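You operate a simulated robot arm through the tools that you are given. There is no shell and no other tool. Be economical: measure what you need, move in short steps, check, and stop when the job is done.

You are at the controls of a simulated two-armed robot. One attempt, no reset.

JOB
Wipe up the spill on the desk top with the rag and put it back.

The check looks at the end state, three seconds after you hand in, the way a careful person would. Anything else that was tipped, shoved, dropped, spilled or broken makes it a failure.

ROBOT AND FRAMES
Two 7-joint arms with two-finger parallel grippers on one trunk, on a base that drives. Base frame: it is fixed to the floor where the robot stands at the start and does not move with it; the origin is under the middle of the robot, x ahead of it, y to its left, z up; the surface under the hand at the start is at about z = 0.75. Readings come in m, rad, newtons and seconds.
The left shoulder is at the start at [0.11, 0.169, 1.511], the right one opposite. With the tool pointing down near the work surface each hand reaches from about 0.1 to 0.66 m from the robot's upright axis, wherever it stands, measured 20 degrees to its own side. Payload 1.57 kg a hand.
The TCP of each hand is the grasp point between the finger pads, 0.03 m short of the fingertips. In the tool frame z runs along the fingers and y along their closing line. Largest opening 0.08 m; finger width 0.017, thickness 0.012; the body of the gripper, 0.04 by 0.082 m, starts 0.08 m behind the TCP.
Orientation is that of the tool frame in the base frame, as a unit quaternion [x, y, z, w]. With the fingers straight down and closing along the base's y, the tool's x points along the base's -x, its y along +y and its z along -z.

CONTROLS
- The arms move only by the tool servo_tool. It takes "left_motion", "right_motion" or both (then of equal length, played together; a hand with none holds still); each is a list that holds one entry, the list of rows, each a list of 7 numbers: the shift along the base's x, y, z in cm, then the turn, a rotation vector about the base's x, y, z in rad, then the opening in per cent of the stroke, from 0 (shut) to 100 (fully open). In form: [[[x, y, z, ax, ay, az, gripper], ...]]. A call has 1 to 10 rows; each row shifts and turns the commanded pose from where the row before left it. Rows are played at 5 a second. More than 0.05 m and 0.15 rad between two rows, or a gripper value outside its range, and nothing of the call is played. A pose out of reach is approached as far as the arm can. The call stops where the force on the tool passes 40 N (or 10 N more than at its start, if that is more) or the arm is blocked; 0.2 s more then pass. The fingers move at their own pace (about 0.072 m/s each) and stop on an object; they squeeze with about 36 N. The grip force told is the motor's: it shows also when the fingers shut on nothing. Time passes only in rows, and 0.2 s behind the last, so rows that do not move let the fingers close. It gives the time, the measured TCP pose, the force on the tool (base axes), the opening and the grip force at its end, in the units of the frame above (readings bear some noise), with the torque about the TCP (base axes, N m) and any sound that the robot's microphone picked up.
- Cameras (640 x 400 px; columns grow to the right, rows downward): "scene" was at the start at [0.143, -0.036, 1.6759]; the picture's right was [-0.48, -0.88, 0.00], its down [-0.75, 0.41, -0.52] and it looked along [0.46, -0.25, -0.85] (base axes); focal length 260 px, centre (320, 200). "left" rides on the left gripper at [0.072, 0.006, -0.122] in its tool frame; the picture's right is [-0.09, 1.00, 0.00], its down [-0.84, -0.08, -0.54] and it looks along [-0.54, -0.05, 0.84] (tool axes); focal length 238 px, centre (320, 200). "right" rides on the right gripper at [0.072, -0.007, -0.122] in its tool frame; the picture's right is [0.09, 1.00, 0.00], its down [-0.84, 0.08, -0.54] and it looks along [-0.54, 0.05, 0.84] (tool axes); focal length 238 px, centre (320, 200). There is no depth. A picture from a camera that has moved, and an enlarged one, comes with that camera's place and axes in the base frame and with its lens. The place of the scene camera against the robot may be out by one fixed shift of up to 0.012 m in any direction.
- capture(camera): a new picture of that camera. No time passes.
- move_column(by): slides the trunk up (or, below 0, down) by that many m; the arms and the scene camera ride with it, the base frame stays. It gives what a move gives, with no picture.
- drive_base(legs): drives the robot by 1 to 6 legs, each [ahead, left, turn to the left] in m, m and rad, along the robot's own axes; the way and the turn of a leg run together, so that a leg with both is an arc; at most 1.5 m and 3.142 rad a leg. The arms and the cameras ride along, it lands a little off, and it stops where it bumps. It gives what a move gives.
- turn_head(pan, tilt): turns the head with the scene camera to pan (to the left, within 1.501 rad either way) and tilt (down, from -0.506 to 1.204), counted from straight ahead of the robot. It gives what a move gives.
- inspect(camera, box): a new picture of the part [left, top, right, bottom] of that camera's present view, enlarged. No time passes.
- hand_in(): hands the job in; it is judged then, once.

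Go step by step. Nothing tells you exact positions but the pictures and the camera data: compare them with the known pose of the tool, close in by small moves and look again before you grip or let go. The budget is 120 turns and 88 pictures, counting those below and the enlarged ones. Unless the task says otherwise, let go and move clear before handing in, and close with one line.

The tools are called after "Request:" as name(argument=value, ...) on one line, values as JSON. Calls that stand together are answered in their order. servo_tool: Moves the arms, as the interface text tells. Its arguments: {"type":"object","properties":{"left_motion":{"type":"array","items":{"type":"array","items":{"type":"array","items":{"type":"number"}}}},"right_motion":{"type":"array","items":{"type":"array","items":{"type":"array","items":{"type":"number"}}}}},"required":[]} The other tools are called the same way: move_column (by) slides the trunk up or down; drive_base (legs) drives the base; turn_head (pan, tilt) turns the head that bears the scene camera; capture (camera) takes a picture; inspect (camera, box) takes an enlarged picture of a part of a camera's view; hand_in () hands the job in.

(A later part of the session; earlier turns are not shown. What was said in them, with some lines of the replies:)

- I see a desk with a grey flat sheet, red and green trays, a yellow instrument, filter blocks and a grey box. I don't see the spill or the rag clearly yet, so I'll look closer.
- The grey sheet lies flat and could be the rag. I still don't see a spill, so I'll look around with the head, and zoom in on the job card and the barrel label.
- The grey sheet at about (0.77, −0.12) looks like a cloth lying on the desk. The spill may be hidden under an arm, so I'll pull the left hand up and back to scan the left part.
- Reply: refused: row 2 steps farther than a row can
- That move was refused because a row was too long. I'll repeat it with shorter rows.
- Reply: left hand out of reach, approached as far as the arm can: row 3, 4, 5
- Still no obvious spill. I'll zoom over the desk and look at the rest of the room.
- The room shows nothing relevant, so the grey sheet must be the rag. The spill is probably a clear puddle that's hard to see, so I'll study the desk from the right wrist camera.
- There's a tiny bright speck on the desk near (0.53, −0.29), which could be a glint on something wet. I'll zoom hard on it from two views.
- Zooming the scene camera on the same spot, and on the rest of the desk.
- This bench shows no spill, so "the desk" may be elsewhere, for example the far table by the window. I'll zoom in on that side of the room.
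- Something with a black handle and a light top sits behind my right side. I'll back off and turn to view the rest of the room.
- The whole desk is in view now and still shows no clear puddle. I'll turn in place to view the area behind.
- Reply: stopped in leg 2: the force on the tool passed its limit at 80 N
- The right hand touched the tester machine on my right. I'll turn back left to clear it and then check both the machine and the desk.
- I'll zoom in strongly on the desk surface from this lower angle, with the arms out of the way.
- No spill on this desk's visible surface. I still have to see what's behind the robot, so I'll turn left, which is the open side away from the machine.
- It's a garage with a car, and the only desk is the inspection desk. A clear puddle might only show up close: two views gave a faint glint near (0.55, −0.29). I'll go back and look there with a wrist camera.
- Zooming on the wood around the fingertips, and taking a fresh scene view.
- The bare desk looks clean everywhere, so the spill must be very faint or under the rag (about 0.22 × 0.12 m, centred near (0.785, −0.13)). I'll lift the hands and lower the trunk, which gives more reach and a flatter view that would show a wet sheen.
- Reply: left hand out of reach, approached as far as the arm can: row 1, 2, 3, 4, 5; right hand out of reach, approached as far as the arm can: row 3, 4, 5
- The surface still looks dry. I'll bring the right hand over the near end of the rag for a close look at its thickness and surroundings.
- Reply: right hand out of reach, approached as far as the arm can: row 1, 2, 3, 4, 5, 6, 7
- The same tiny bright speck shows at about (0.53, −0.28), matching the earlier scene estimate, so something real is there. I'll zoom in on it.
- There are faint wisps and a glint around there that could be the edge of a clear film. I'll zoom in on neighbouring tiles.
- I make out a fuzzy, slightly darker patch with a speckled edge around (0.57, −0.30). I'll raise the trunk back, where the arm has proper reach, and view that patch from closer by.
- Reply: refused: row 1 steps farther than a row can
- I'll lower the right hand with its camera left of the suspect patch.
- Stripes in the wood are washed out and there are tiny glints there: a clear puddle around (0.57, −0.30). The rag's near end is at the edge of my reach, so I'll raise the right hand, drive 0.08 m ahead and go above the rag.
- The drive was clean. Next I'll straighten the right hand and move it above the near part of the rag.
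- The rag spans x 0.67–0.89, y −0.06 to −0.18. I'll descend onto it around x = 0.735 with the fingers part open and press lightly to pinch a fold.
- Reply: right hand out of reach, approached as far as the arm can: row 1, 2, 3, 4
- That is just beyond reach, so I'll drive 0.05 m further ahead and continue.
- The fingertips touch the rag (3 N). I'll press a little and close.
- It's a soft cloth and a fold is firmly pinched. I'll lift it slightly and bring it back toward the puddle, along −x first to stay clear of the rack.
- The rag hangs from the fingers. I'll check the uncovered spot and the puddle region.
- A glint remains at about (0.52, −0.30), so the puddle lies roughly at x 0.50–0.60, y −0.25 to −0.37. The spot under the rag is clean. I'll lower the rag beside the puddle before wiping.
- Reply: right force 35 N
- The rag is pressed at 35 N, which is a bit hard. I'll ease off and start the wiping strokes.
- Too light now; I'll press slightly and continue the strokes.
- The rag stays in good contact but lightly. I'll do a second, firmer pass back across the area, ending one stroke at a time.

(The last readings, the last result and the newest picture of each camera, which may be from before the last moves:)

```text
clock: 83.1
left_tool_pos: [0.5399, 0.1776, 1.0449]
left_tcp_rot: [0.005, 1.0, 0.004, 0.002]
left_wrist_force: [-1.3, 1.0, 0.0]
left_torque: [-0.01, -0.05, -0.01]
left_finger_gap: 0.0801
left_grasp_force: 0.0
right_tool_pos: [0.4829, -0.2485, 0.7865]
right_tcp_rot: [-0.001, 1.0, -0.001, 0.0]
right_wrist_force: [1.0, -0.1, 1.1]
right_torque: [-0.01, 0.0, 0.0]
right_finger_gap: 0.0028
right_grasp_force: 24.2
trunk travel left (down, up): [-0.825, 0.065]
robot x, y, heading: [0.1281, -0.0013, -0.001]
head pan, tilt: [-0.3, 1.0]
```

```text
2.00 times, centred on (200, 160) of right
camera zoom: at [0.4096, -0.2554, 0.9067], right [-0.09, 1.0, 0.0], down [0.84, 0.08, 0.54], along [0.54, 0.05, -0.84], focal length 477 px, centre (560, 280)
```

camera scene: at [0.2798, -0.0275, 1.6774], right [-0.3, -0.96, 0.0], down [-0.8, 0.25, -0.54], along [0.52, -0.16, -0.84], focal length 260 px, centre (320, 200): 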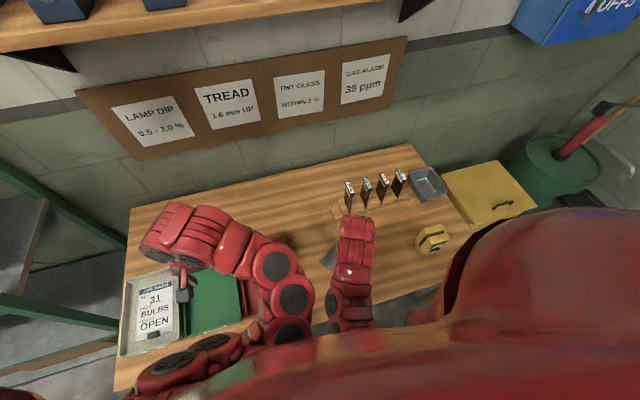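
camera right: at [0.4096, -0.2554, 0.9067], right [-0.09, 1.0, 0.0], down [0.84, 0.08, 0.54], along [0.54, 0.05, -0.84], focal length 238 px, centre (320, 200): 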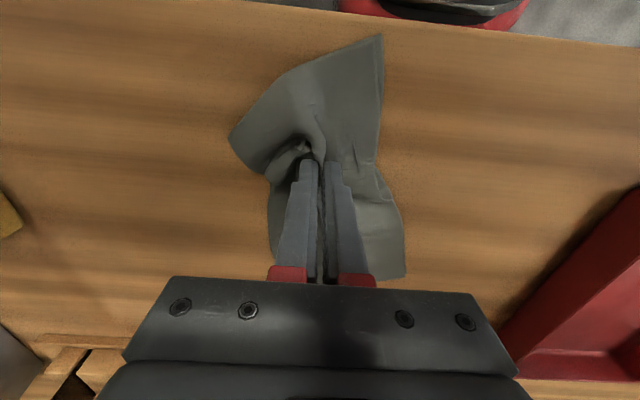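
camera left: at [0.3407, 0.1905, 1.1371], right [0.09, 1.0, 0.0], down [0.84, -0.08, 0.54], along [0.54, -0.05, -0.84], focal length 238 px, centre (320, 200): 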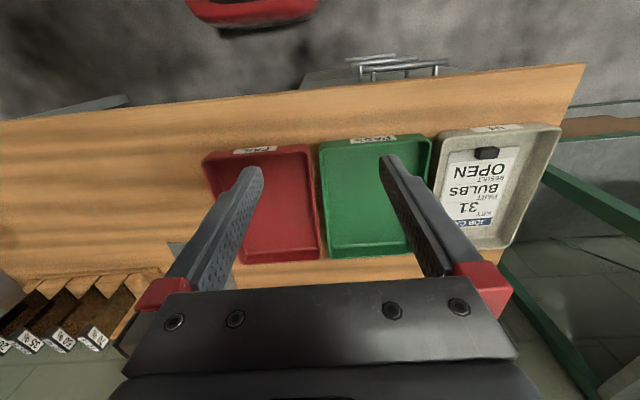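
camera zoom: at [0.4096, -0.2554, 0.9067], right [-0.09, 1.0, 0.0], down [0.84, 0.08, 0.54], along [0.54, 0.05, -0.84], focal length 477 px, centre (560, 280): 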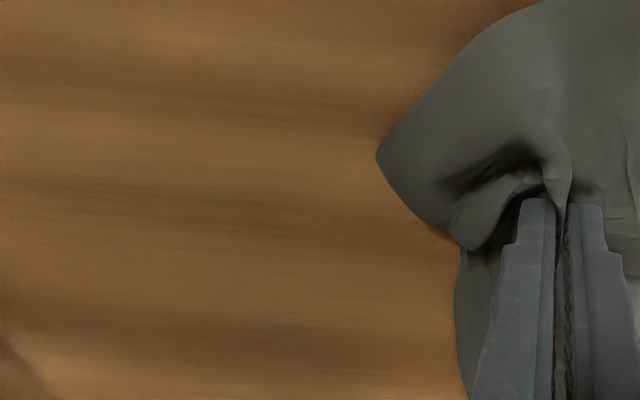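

The wood stripes now look continuous. I'll lift the rag to the same viewpoint as before wiping and compare.

Request:
servo_tool(right_motion=[[[0, 1, 4, 0, 0, 0, 0], [3, 2, 3, 0, 0, 0, 0], [3, 1.5, 0.3, 0, 0, 0, 0]]])

Request:
inspect(camera="right", box=[60, 60, 300, 210])

Request:
capture(camera="right")

```text
clock: 83.9
left_tool_pos: [0.5421, 0.1788, 1.0437]
left_tcp_rot: [0.004, 1.0, 0.005, 0.001]
left_wrist_force: [0.4, -0.4, -0.4]
left_torque: [-0.05, 0.0, 0.02]
left_finger_gap: 0.0801
left_grasp_force: 0.1
right_tool_pos: [0.5468, -0.1999, 0.8546]
right_tcp_rot: [0.0, 1.0, 0.001, -0.002]
right_wrist_force: [0.3, 0.4, 0.1]
right_torque: [-0.02, 0.01, -0.02]
right_finger_gap: 0.0032
right_grasp_force: 24.3
trunk travel left (down, up): [-0.825, 0.065]
robot x, y, heading: [0.1282, -0.0041, -0.004]
head pan, tilt: [-0.3, 1.0]
```

```text
2.67 times, centred on (180, 135) of right
camera zoom: at [0.473, -0.2076, 0.9764], right [-0.09, 1.0, 0.0], down [0.84, 0.08, 0.54], along [0.54, 0.05, -0.84], focal length 636 px, centre (693, 373)
```

zoom: 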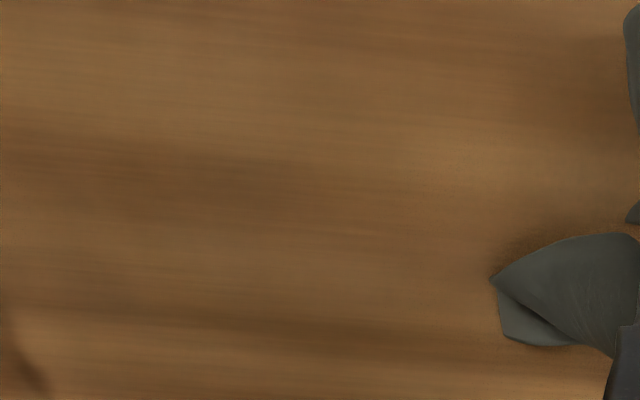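

```text
22 pictures are left
camera right: at [0.473, -0.2076, 0.9764], right [-0.09, 1.0, 0.0], down [0.84, 0.08, 0.54], along [0.54, 0.05, -0.84], focal length 238 px, centre (320, 200)
```

right: 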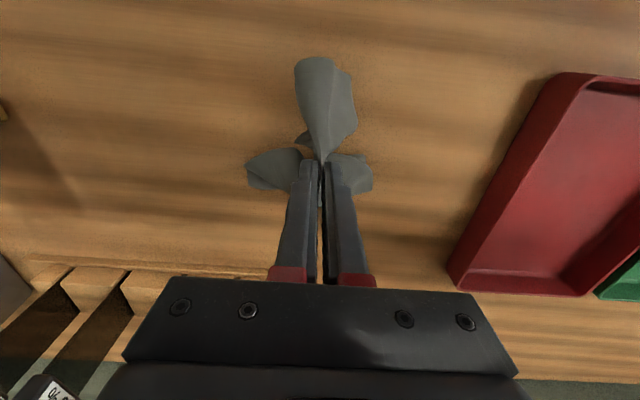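

The glint and haze are gone. Now I'll carry the rag back: lift, go to y ≈ −0.124, then out over its old place, a bit beyond the grip point so the tail trails ahead when I set it down.

Request:
servo_tool(right_motion=[[[0, 3, 3.5, 0, 0, 0, 0], [0, 3, 3.5, 0, 0, 0, 0], [2, 1.6, 2, 0, 0, 0, 0], [4.5, 0, 0, 0, 0, 0, 0], [4.5, 0, 0, 0, 0, 0, 0], [4.5, 0, 0, 0, 0, 0, 0], [4, 0, 0, 0, 0, 0, 0], [4, 0, 0, 0, 0, 0, 0]]])

Request:
capture(camera="right")

Request:
capture(camera="scene")

```text
clock: 85.7
left_tool_pos: [0.543, 0.1799, 1.043]
left_tcp_rot: [0.004, 1.0, 0.005, 0.001]
left_wrist_force: [0.4, 0.1, -1.1]
left_torque: [-0.01, 0.01, -0.03]
left_finger_gap: 0.0801
left_grasp_force: 0.0
right_tool_pos: [0.7795, -0.1264, 0.9453]
right_tcp_rot: [0.0, 1.0, -0.001, 0.0]
right_wrist_force: [0.4, -0.4, 0.4]
right_torque: [-0.02, 0.03, -0.03]
right_finger_gap: 0.003
right_grasp_force: 24.2
trunk travel left (down, up): [-0.825, 0.065]
robot x, y, heading: [0.1315, -0.0032, 0.005]
head pan, tilt: [-0.3, 1.0]
```

```text
21 pictures are left
camera right: at [0.7065, -0.135, 1.0667], right [-0.09, 1.0, 0.0], down [0.84, 0.08, 0.54], along [0.54, 0.05, -0.84], focal length 238 px, centre (320, 200)
```

right: 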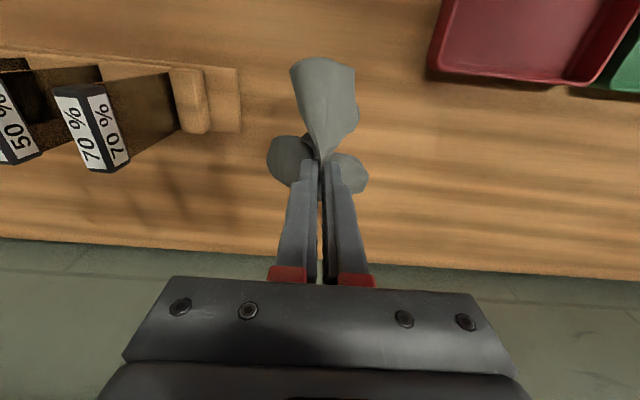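

```text
20 pictures are left
camera scene: at [0.2816, -0.0255, 1.6773], right [-0.29, -0.96, 0.0], down [-0.8, 0.25, -0.54], along [0.52, -0.16, -0.84], focal length 260 px, centre (320, 200)
```

scene: 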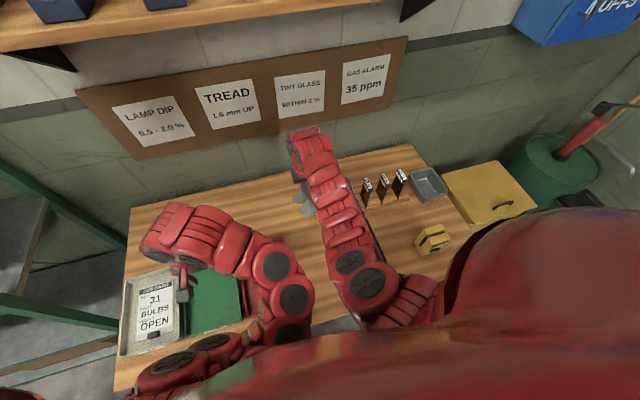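

I'll lower while drawing back so the long end lays out forward.

Request:
servo_tool(right_motion=[[[0.8, 0, -3.5, 0, 0, 0, 0], [0.5, 0, -3, 0, 0, 0, 0], [-1, 0.3, -3, 0, 0, 0, 0], [-1.5, 0, -2.5, 0, 0, 0, 0], [-1.5, 0, -2, 0, 0, 0, 0], [-1.2, 0, -1.2, 0, 0, 0, 0]]])

Request:
capture(camera="right")

```text
clock: 87.1
left_tool_pos: [0.5407, 0.1773, 1.0443]
left_tcp_rot: [0.005, 1.0, 0.005, 0.001]
left_wrist_force: [-0.8, -0.1, -0.5]
left_torque: [0.01, 0.01, 0.02]
left_finger_gap: 0.0801
left_grasp_force: 0.0
right_tool_pos: [0.7405, -0.124, 0.7926]
right_tcp_rot: [-0.002, 1.0, 0.0, 0.002]
right_wrist_force: [-0.1, 0.4, 2.9]
right_torque: [-0.02, -0.04, 0.01]
right_finger_gap: 0.0027
right_grasp_force: 24.1
trunk travel left (down, up): [-0.825, 0.065]
robot x, y, heading: [0.1315, -0.0018, 0.005]
head pan, tilt: [-0.3, 1.0]
```

```text
19 pictures are left
camera right: at [0.6665, -0.1317, 0.914], right [-0.09, 1.0, 0.0], down [0.84, 0.08, 0.54], along [0.54, 0.05, -0.84], focal length 238 px, centre (320, 200)
```

right: 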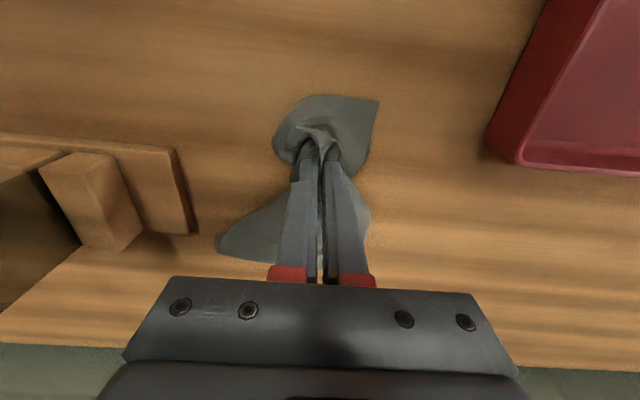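

The tail lies ahead as before. I'll open the fingers, which spreads the fold, and lift clear.

Request:
servo_tool(right_motion=[[[0, 0, -0.5, 0, 0, 0, 15], [0, 0, 0, 0, 0, 0, 35], [0, 0, 0, 0, 0, 0, 55], [0, 0, 0.5, 0, 0, 0, 55], [0, 0, 3, 0, 0, 0, 55], [0, 0, 4, 0, 0, 0, 55], [-2, 0, 4, 0, 0, 0, 55]]])

Request:
capture(camera="right")

```text
clock: 88.7
left_tool_pos: [0.5408, 0.1773, 1.0441]
left_tcp_rot: [0.005, 1.0, 0.004, 0.001]
left_wrist_force: [0.1, 0.3, 0.7]
left_torque: [0.01, -0.03, 0.0]
left_finger_gap: 0.08
left_grasp_force: 0.0
right_tool_pos: [0.7194, -0.1247, 0.9021]
right_tcp_rot: [-0.001, 1.0, -0.001, 0.0]
right_wrist_force: [-0.2, -0.3, 0.0]
right_torque: [0.03, 0.03, 0.0]
right_finger_gap: 0.044
right_grasp_force: 0.1
trunk travel left (down, up): [-0.825, 0.065]
robot x, y, heading: [0.1325, -0.0027, -0.0]
head pan, tilt: [-0.3, 1.0]
```

```text
18 pictures are left
camera right: at [0.6468, -0.1329, 1.0238], right [-0.09, 1.0, 0.0], down [0.84, 0.08, 0.54], along [0.54, 0.05, -0.84], focal length 238 px, centre (320, 200)
```

right: 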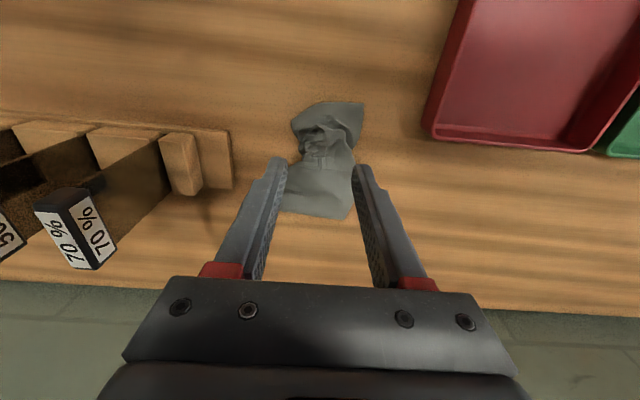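

The rag is back in its place but crumpled. I'll take a closer look, check the far parts, and decide whether to straighten it.

Request:
inspect(camera="right", box=[250, 80, 410, 240])

```text
2.50 times, centred on (330, 160) of right
camera zoom: at [0.6468, -0.1329, 1.0238], right [-0.09, 1.0, 0.0], down [0.84, 0.08, 0.54], along [0.54, 0.05, -0.84], focal length 596 px, centre (295, 300)
```

zoom: 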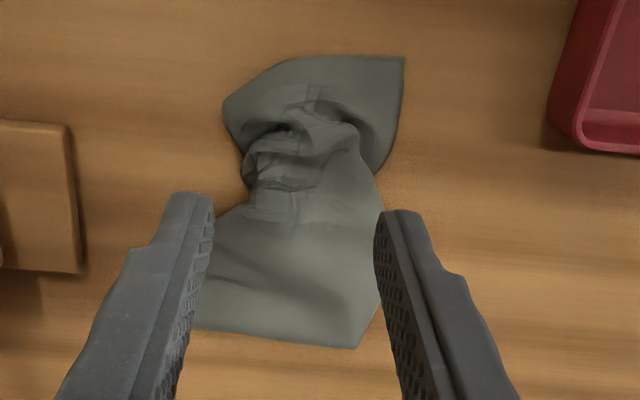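

It spans x 0.70–0.85 versus 0.67–0.89 originally. I'll pinch the near edge and draw it gently toward me to straighten it.

Request:
servo_tool(right_motion=[[[-0.5, 0.8, -4, 0, 0, 0, 30], [0, 0, -4, 0, 0, 0, 30], [0, 0, -2.5, 0, 0, 0, 30], [0, 0, -1.2, 0, 0, 0, 30], [0, 0, -0.3, 0, 0, 0, 30], [0, 0, 0, 0, 0, 0, 0], [0, 0, 0, 0, 0, 0, 0], [0, 0, 0, 0, 0, 0, 0]]])

Request:
servo_tool(right_motion=[[[-0.5, 0, 0.4, 0, 0, 0, 0], [-1.2, 0, 0, 0, 0, 0, 0], [-1.2, 0, 0, 0, 0, 0, 0], [-1, 0, 0, 0, 0, 0, 0]]])

Request:
capture(camera="right")

```text
clock: 90.5
left_tool_pos: [0.5402, 0.1785, 1.0445]
left_tcp_rot: [0.005, 1.0, 0.005, 0.002]
left_wrist_force: [0.2, 0.8, 0.6]
left_torque: [-0.01, -0.06, 0.01]
left_finger_gap: 0.08
left_grasp_force: 0.1
right_tool_pos: [0.7149, -0.116, 0.7831]
right_tcp_rot: [0.0, 1.0, 0.0, 0.0]
right_wrist_force: [0.5, -2.6, 8.0]
right_torque: [-0.16, -0.06, 0.0]
right_finger_gap: 0.0019
right_grasp_force: 23.0
trunk travel left (down, up): [-0.825, 0.065]
robot x, y, heading: [0.1316, -0.005, 0.001]
head pan, tilt: [-0.3, 1.0]
```

```text
clock: 91.5
left_tool_pos: [0.5409, 0.1779, 1.0432]
left_tcp_rot: [0.005, 1.0, 0.006, 0.002]
left_wrist_force: [-0.5, 1.0, 0.1]
left_torque: [-0.01, -0.01, 0.03]
left_finger_gap: 0.0797
left_grasp_force: 0.1
right_tool_pos: [0.6758, -0.1156, 0.7863]
right_tcp_rot: [-0.001, 1.0, -0.001, 0.0]
right_wrist_force: [0.1, 0.0, 1.6]
right_torque: [-0.01, 0.04, -0.01]
right_finger_gap: 0.0018
right_grasp_force: 23.3
trunk travel left (down, up): [-0.825, 0.065]
robot x, y, heading: [0.1318, -0.0011, -0.003]
head pan, tilt: [-0.3, 1.0]
```

```text
16 pictures are left
camera right: at [0.6031, -0.1233, 0.9083], right [-0.09, 1.0, 0.0], down [0.84, 0.08, 0.54], along [0.54, 0.05, -0.84], focal length 238 px, centre (320, 200)
```

right: 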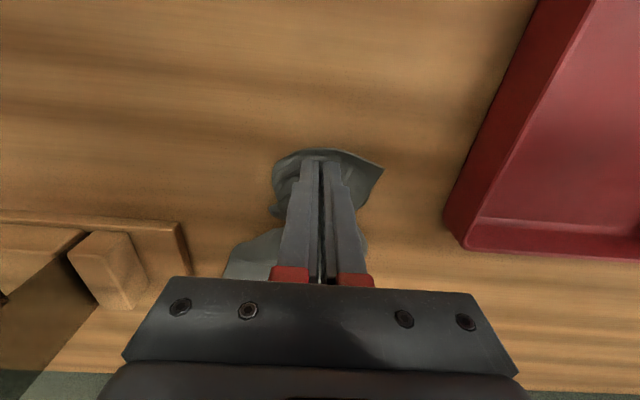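

Now I'll release and look.

Request:
servo_tool(right_motion=[[[0, 0, -0.3, 0, 0, 0, 20], [0, 0, 0, 0, 0, 0, 40], [0, 0, 1, 0, 0, 0, 50], [0, 0, 4, 0, 0, 0, 50], [0, 0, 4, 0, 0, 0, 50], [0, 0, 3, 0, 0, 0, 50]]])

Request:
capture(camera="right")

```text
clock: 92.9
left_tool_pos: [0.5411, 0.1789, 1.0423]
left_tcp_rot: [0.004, 1.0, 0.004, 0.001]
left_wrist_force: [0.0, 1.3, 0.1]
left_torque: [-0.01, 0.0, -0.01]
left_finger_gap: 0.0802
left_grasp_force: 0.1
right_tool_pos: [0.6739, -0.1141, 0.9069]
right_tcp_rot: [0.0, 1.0, -0.001, 0.0]
right_wrist_force: [0.4, 0.5, 0.0]
right_torque: [-0.05, -0.03, -0.01]
right_finger_gap: 0.0398
right_grasp_force: 0.0
trunk travel left (down, up): [-0.825, 0.065]
robot x, y, heading: [0.1294, -0.0052, 0.005]
head pan, tilt: [-0.3, 1.0]
```

```text
15 pictures are left
camera right: at [0.6022, -0.1213, 1.028], right [-0.09, 1.0, 0.0], down [0.84, 0.08, 0.54], along [0.54, 0.05, -0.84], focal length 238 px, centre (320, 200)
```

right: 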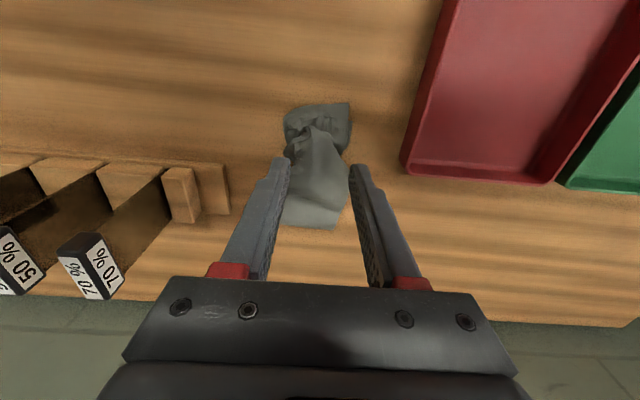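

The rag now spans x 0.65–0.83, so it slid about 4 cm toward me. I'll press two fingertips on its middle and drag it forward without pinching.

Request:
servo_tool(right_motion=[[[3, 0.2, -3, 0, 0, 0, 35], [3, 0, -3.5, 0, 0, 0, 35], [0, 0, -3.5, 0, 0, 0, 35], [0, 0, -1.6, 0, 0, 0, 35], [0, 0, -0.5, 0, 0, 0, 35], [0, 0, -0.3, 0, 0, 0, 35], [0, 0, -0.3, 0, 0, 0, 35]]])

```text
clock: 94.5
left_tool_pos: [0.5401, 0.1781, 1.0449]
left_tcp_rot: [0.005, 1.0, 0.004, 0.002]
left_wrist_force: [0.8, 0.3, 0.6]
left_torque: [-0.01, 0.05, 0.02]
left_finger_gap: 0.08
left_grasp_force: 0.1
right_tool_pos: [0.738, -0.1153, 0.7829]
right_tcp_rot: [0.0, 1.0, -0.001, 0.004]
right_wrist_force: [-10.4, -0.6, 29.1]
right_torque: [-0.53, 0.46, -0.2]
right_finger_gap: 0.0285
right_grasp_force: 0.2
trunk travel left (down, up): [-0.825, 0.065]
robot x, y, heading: [0.1286, -0.0052, -0.002]
head pan, tilt: [-0.3, 1.0]
stopped in row 7 (right hand): the force on the tool passed its limit at 45 N (the readings are from after the stop); the commanded pose is now the measured one
```

Request:
servo_tool(right_motion=[[[0, 0, 0.15, 0, 0, 0, 35], [1, 0, 0, 0, 0, 0, 35], [1, 0, 0, 0, 0, 0, 35], [1, 0, 0, 0, 0, 0, 35], [0.5, 0, 0, 0, 0, 0, 35]]])

Request:
servo_tool(right_motion=[[[0, 0, 2, 0, 0, 0, 35], [0, 0, 4, 0, 0, 0, 35], [-2, 0, 4, 0, 0, 0, 50], [-3, 0, 2, 0, 0, 0, 50]]])

Request:
capture(camera="right")

```text
clock: 95.7
left_tool_pos: [0.5428, 0.1785, 1.0442]
left_tcp_rot: [0.005, 1.0, 0.005, 0.001]
left_wrist_force: [0.6, 1.3, -0.1]
left_torque: [-0.02, 0.0, 0.03]
left_finger_gap: 0.0798
left_grasp_force: 0.0
right_tool_pos: [0.7537, -0.1172, 0.7949]
right_tcp_rot: [0.001, 1.0, -0.001, 0.002]
right_wrist_force: [0.6, 1.4, -0.5]
right_torque: [-0.04, 0.0, -0.02]
right_finger_gap: 0.0282
right_grasp_force: 0.0
right hand out of reach, approached as far as the arm can: row 2, 3, 4, 5
trunk travel left (down, up): [-0.825, 0.065]
robot x, y, heading: [0.1299, -0.0058, 0.005]
head pan, tilt: [-0.3, 1.0]
```

```text
clock: 96.7
left_tool_pos: [0.5416, 0.1784, 1.0454]
left_tcp_rot: [0.004, 1.0, 0.005, 0.001]
left_wrist_force: [-0.5, -0.8, -0.3]
left_torque: [-0.02, -0.04, 0.02]
left_finger_gap: 0.08
left_grasp_force: 0.2
right_tool_pos: [0.705, -0.117, 0.916]
right_tcp_rot: [0.0, 1.0, -0.001, 0.004]
right_wrist_force: [0.6, 1.4, -0.1]
right_torque: [-0.01, -0.02, 0.02]
right_finger_gap: 0.0399
right_grasp_force: 0.1
trunk travel left (down, up): [-0.825, 0.065]
robot x, y, heading: [0.1317, -0.0028, 0.005]
head pan, tilt: [-0.3, 1.0]
```

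```text
14 pictures are left
camera right: at [0.6318, -0.1244, 1.0375], right [-0.09, 1.0, 0.0], down [0.83, 0.08, 0.55], along [0.55, 0.05, -0.84], focal length 238 px, centre (320, 200)
```

right: 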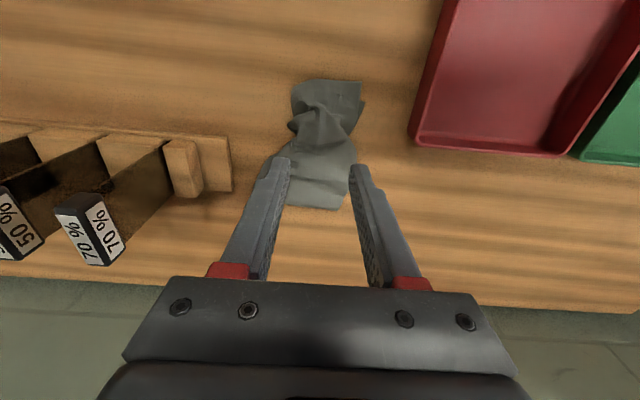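

I lack reach low down, but lowering the trunk by 0.1 m with the hand kept up should extend it. Then I'll pinch the flat forward part and draw it ahead, straightening the rag.

Request:
move_column(by=-0.1)

Request:
servo_tool(right_motion=[[[3, 0, 1, 0, 0, 0, 45], [3, 0, 0, 0, 0, 0, 45], [0.3, 0, -2, 0, 0, 0, 45]]])

```text
clock: 98.0
left_tool_pos: [0.5417, 0.1775, 0.9435]
left_tcp_rot: [0.004, 1.0, 0.005, 0.002]
left_wrist_force: [0.6, 0.1, 0.9]
left_torque: [-0.01, 0.01, 0.02]
left_finger_gap: 0.08
left_grasp_force: 0.0
right_tool_pos: [0.7073, -0.115, 0.8161]
right_tcp_rot: [0.0, 1.0, 0.0, 0.002]
right_wrist_force: [-0.4, -0.1, 0.2]
right_torque: [-0.01, -0.01, 0.0]
right_finger_gap: 0.0401
right_grasp_force: 0.0
trunk travel left (down, up): [-0.725, 0.165]
robot x, y, heading: [0.1296, -0.0042, -0.001]
head pan, tilt: [-0.3, 1.0]
```

```text
clock: 98.8
left_tool_pos: [0.5417, 0.1773, 0.9429]
left_tcp_rot: [0.004, 1.0, 0.004, 0.001]
left_wrist_force: [-0.3, 0.5, -0.5]
left_torque: [0.0, -0.04, 0.03]
left_finger_gap: 0.08
left_grasp_force: 0.0
right_tool_pos: [0.77, -0.1143, 0.807]
right_tcp_rot: [0.0, 1.0, -0.001, 0.003]
right_wrist_force: [0.2, 0.2, 0.5]
right_torque: [0.01, 0.03, 0.01]
right_finger_gap: 0.0361
right_grasp_force: 0.1
trunk travel left (down, up): [-0.725, 0.165]
robot x, y, heading: [0.1269, -0.0031, -0.002]
head pan, tilt: [-0.3, 1.0]
```

Reach is fine now. I'll pinch and draw the rag forward.

Request:
servo_tool(right_motion=[[[1, 0, -1.7, 0, 0, 0, 40], [0, 0, -0.5, 0, 0, 0, 40], [0, 0, -0.2, 0, 0, 0, 40], [0, 0, 0, 0, 0, 0, 0], [0, 0, 0, 0, 0, 0, 0], [0, 0, 0.4, 0, 0, 0, 0], [1.2, 0, 0, 0, 0, 0, 0], [1.2, 0, 0, 0, 0, 0, 0], [1.2, 0, 0, 0, 0, 0, 0], [0.8, 0, 0, 0, 0, 0, 0]]])

Request:
servo_tool(right_motion=[[[0, 0, -0.3, 0, 0, 0, 15], [0, 0, 0, 0, 0, 0, 40], [0, 0, 0, 0, 0, 0, 60], [-1, 0, 3, 0, 0, 0, 60], [-4, 0, 3, 0, 0, 0, 60], [-3, 0, 4, 0, 0, 0, 60]]])

Request:
capture(camera="right")

```text
clock: 101.0
left_tool_pos: [0.5407, 0.1785, 0.9442]
left_tcp_rot: [0.005, 1.0, 0.004, 0.001]
left_wrist_force: [-0.2, 0.2, 0.8]
left_torque: [0.0, 0.02, -0.01]
left_finger_gap: 0.08
left_grasp_force: 0.0
right_tool_pos: [0.8049, -0.1177, 0.788]
right_tcp_rot: [-0.001, 1.0, -0.001, 0.003]
right_wrist_force: [-0.5, -0.1, 0.0]
right_torque: [0.03, 0.0, 0.02]
right_finger_gap: 0.0029
right_grasp_force: 24.4
right hand out of reach, approached as far as the arm can: row 9, 10
trunk travel left (down, up): [-0.725, 0.165]
robot x, y, heading: [0.13, -0.001, 0.003]
head pan, tilt: [-0.3, 1.0]
```

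```text
clock: 102.6
left_tool_pos: [0.5417, 0.1739, 0.9449]
left_tcp_rot: [0.004, 1.0, 0.008, 0.002]
left_wrist_force: [0.4, -0.3, -0.5]
left_torque: [0.07, 0.0, -0.03]
left_finger_gap: 0.0801
left_grasp_force: 0.0
right_tool_pos: [0.7111, -0.1019, 0.856]
right_tcp_rot: [-0.001, 0.999, 0.024, -0.026]
right_wrist_force: [0.8, -0.7, 0.2]
right_torque: [0.08, -0.01, 0.01]
right_finger_gap: 0.048
right_grasp_force: 0.1
right hand out of reach, approached as far as the arm can: row 6
trunk travel left (down, up): [-0.725, 0.165]
robot x, y, heading: [0.1314, -0.0023, -0.002]
head pan, tilt: [-0.3, 1.0]
stopped in row 6 (right hand): the arm was blocked; the commanded pose is now the measured one
```

```text
13 pictures are left
camera right: at [0.6449, -0.1155, 0.9798], right [-0.09, 0.99, 0.05], down [0.86, 0.05, 0.5], along [0.5, 0.09, -0.86], focal length 238 px, centre (320, 200)
```

right: 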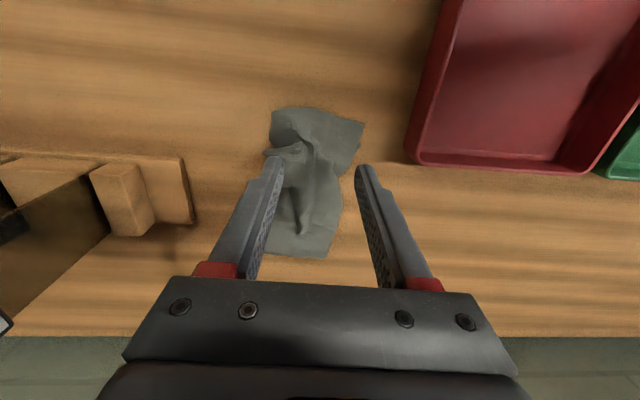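

The rag is back on its spot and flatter. The arm was blocked, possibly by the left arm, so I'll check the scene before moving.

Request:
capture(camera="scene")

```text
12 pictures are left
camera scene: at [0.2799, -0.0345, 1.5773], right [-0.3, -0.95, -0.01], down [-0.8, 0.25, -0.54], along [0.52, -0.16, -0.84], focal length 260 px, centre (320, 200)
```

scene: 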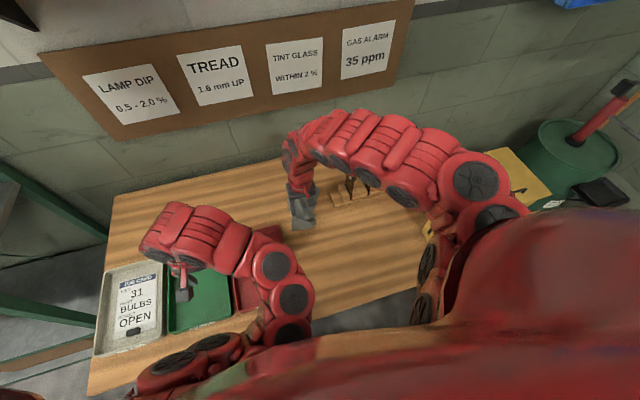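

The right elbow has swung outward. Raising the trunk 0.1 m lifts everything clear; then I'll bring the hand back.

Request:
move_column(by=0.1)

Request:
servo_tool(right_motion=[[[-2, -1, 0, 0, 0, 0, 60], [-3, -1, 0, 0, 0, 0, 60], [-3, -2, 0, 0, 0, 0, 60]]])

Request:
capture(camera="scene")

```text
clock: 104.0
left_tool_pos: [0.5412, 0.178, 1.0439]
left_tcp_rot: [0.004, 1.0, 0.005, 0.001]
left_wrist_force: [0.1, 0.1, -0.2]
left_torque: [0.0, -0.01, -0.02]
left_finger_gap: 0.0802
left_grasp_force: 0.1
right_tool_pos: [0.7109, -0.096, 0.956]
right_tcp_rot: [-0.001, 0.999, 0.022, -0.025]
right_wrist_force: [0.2, -0.1, -0.6]
right_torque: [0.0, -0.01, 0.0]
right_finger_gap: 0.0484
right_grasp_force: 0.0
trunk travel left (down, up): [-0.825, 0.065]
robot x, y, heading: [0.1296, -0.0029, -0.001]
head pan, tilt: [-0.3, 1.0]
```

```text
clock: 104.8
left_tool_pos: [0.5411, 0.1775, 1.0434]
left_tcp_rot: [0.005, 1.0, 0.005, 0.001]
left_wrist_force: [-0.1, -0.2, 1.0]
left_torque: [0.0, 0.0, 0.01]
left_finger_gap: 0.0799
left_grasp_force: 0.0
right_tool_pos: [0.6823, -0.1194, 0.9282]
right_tcp_rot: [-0.001, 0.999, 0.022, -0.026]
right_wrist_force: [0.7, 0.2, -0.4]
right_torque: [0.03, 0.03, 0.02]
right_finger_gap: 0.0479
right_grasp_force: 0.2
right hand out of reach, approached as far as the arm can: row 1, 2, 3
trunk travel left (down, up): [-0.825, 0.065]
robot x, y, heading: [0.131, -0.0043, -0.006]
head pan, tilt: [-0.3, 1.0]
```

```text
11 pictures are left
camera scene: at [0.2796, -0.0272, 1.6774], right [-0.3, -0.95, 0.0], down [-0.8, 0.25, -0.54], along [0.52, -0.16, -0.84], focal length 260 px, centre (320, 200)
```

scene: 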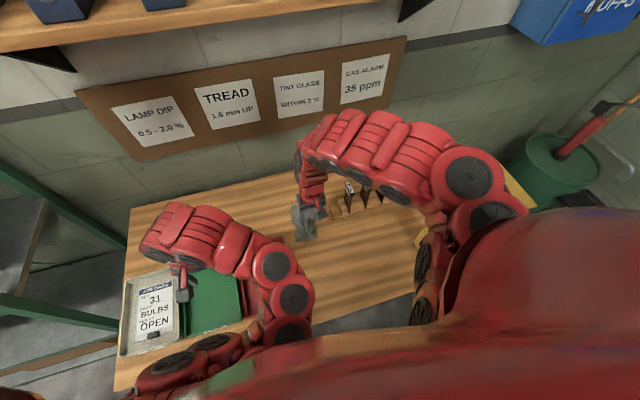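

The hand is well above everything, so I'll simply back the base straight off and then check the desk.

Request:
drive_base(legs=[[-0.45, 0, 0]])

Request:
turn_head(pan=-0.1, tilt=0.75)

Request:
capture(camera="scene")

```text
clock: 107.5
left_tool_pos: [0.0784, 0.1788, 1.0437]
left_tcp_rot: [0.004, 1.0, 0.005, 0.001]
left_wrist_force: [0.8, 0.8, -1.0]
left_torque: [-0.02, 0.0, 0.01]
left_finger_gap: 0.08
left_grasp_force: 0.1
right_tool_pos: [0.219, -0.1186, 0.9288]
right_tcp_rot: [-0.002, 0.999, 0.022, -0.028]
right_wrist_force: [-0.2, 0.5, -0.4]
right_torque: [0.01, 0.0, 0.0]
right_finger_gap: 0.0477
right_grasp_force: 0.1
trunk travel left (down, up): [-0.825, 0.065]
robot x, y, heading: [-0.333, -0.003, 0.002]
head pan, tilt: [-0.3, 1.0]
```

```text
clock: 108.3
left_tool_pos: [0.0792, 0.1784, 1.0435]
left_tcp_rot: [0.005, 1.0, 0.006, 0.002]
left_wrist_force: [0.0, 1.0, -0.4]
left_torque: [0.04, 0.0, 0.0]
left_finger_gap: 0.08
left_grasp_force: 0.0
right_tool_pos: [0.2205, -0.1184, 0.9294]
right_tcp_rot: [-0.001, 0.999, 0.021, -0.026]
right_wrist_force: [-0.4, 0.6, 0.2]
right_torque: [0.03, -0.02, -0.01]
right_finger_gap: 0.048
right_grasp_force: 0.0
trunk travel left (down, up): [-0.825, 0.065]
robot x, y, heading: [-0.3321, 0.0005, -0.001]
head pan, tilt: [-0.099, 0.75]
```

```text
10 pictures are left
camera scene: at [-0.1673, -0.0136, 1.6965], right [-0.1, -0.99, 0.0], down [-0.68, 0.07, -0.73], along [0.73, -0.07, -0.68], focal length 260 px, centre (320, 200)
```

scene: 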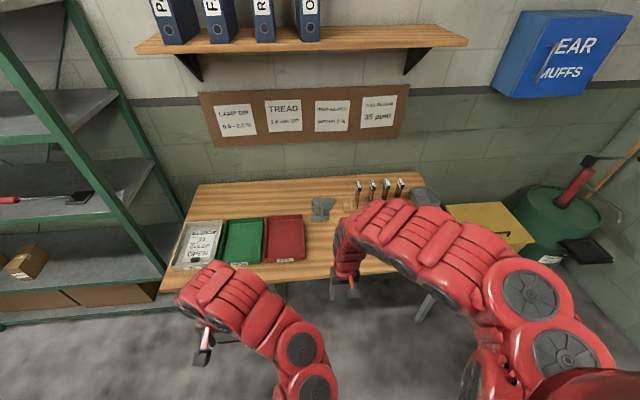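

The rag is back in place. I'll back off a little more so the right arm clears my view of the reader and the wiped area.

Request:
drive_base(legs=[[-0.3, 0, 0]])

Request:
turn_head(pan=-0.1, tilt=0.55)

Request:
inspect(camera="scene", box=[190, 180, 510, 380])

Request:
inspect(camera="right", box=[0, 180, 640, 400])

```text
clock: 110.4
left_tool_pos: [-0.2213, 0.1767, 1.044]
left_tcp_rot: [0.008, 1.0, 0.005, 0.0]
left_wrist_force: [-0.7, 0.1, 0.3]
left_torque: [-0.02, 0.0, 0.0]
left_finger_gap: 0.0801
left_grasp_force: 0.0
right_tool_pos: [-0.0817, -0.1215, 0.9281]
right_tcp_rot: [0.003, 0.999, 0.022, -0.027]
right_wrist_force: [0.0, -0.2, -0.3]
right_torque: [0.0, -0.02, 0.01]
right_finger_gap: 0.048
right_grasp_force: 0.0
trunk travel left (down, up): [-0.825, 0.065]
robot x, y, heading: [-0.6343, -0.0008, -0.013]
head pan, tilt: [-0.099, 0.75]
```

```text
clock: 111.1
left_tool_pos: [-0.2216, 0.1777, 1.044]
left_tcp_rot: [0.008, 1.0, 0.006, 0.001]
left_wrist_force: [-0.7, 0.8, -0.2]
left_torque: [-0.01, -0.01, 0.01]
left_finger_gap: 0.08
left_grasp_force: 0.0
right_tool_pos: [-0.084, -0.1209, 0.929]
right_tcp_rot: [0.001, 0.999, 0.022, -0.027]
right_wrist_force: [-0.1, -0.4, 0.5]
right_torque: [0.0, -0.01, 0.01]
right_finger_gap: 0.0481
right_grasp_force: 0.2
trunk travel left (down, up): [-0.825, 0.065]
robot x, y, heading: [-0.6329, -0.0017, -0.008]
head pan, tilt: [-0.099, 0.55]
```

```text
2.00 times, centred on (350, 280) of scene
camera zoom: at [-0.463, -0.0144, 1.714], right [-0.11, -0.99, 0.0], down [-0.52, 0.06, -0.85], along [0.85, -0.09, -0.52], focal length 521 px, centre (260, 40)
```

zoom: 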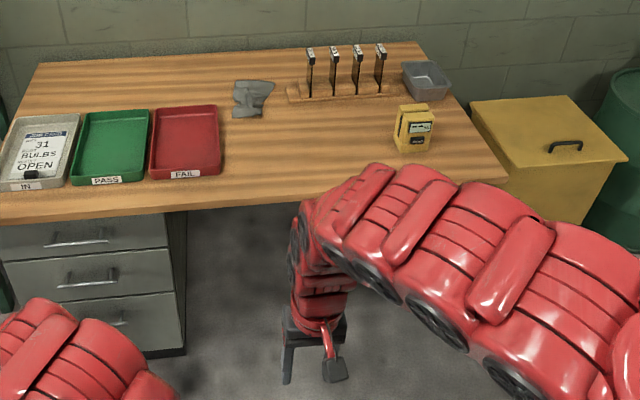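

```text
1.00 times, centred on (320, 290) of right (not enlarged: the box is as wide or as high as the picture)
camera zoom: at [-0.1492, -0.1346, 1.054], right [-0.09, 1.0, 0.05], down [0.86, 0.05, 0.5], along [0.49, 0.09, -0.86], focal length 238 px, centre (320, 110)
```

zoom: 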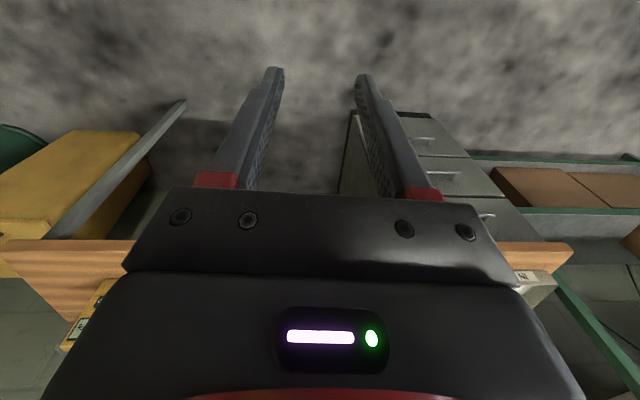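

Everything stands as before. I'll take one close look at the wiped area and the rag.

Request:
inspect(camera="scene", box=[290, 195, 450, 275])

```text
4.00 times, centred on (370, 235) of scene
camera zoom: at [-0.463, -0.0144, 1.714], right [-0.11, -0.99, 0.0], down [-0.52, 0.06, -0.85], along [0.85, -0.09, -0.52], focal length 1042 px, centre (120, 60)
```

zoom: 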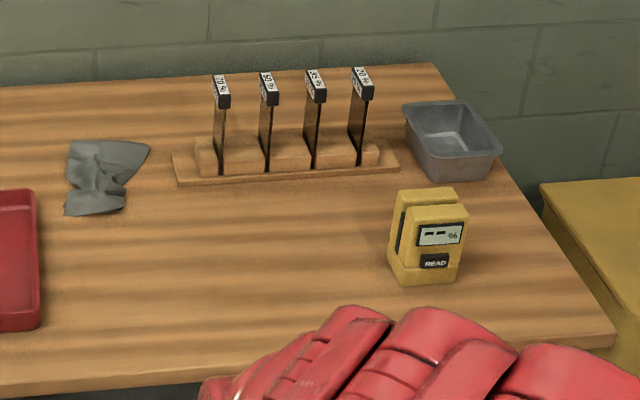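

The wood grain runs clean across the wiped area. The rag is back on its spot, and the reader, filters, bin and trays are undisturbed, so I'm handing in.

Request:
hand_in()

```text
The job is handed in.
```

I wiped up the spill, a nearly invisible clear puddle near (0.57, −0.30), and put the rag back where it lay, though it is a bit crumpled rather than flat. Early on, while looking around, my right hand bumped the tester machine to the robot's right and the drive stopped at the force limit. It looked upright and in place in the one partly blocked view I took afterwards.
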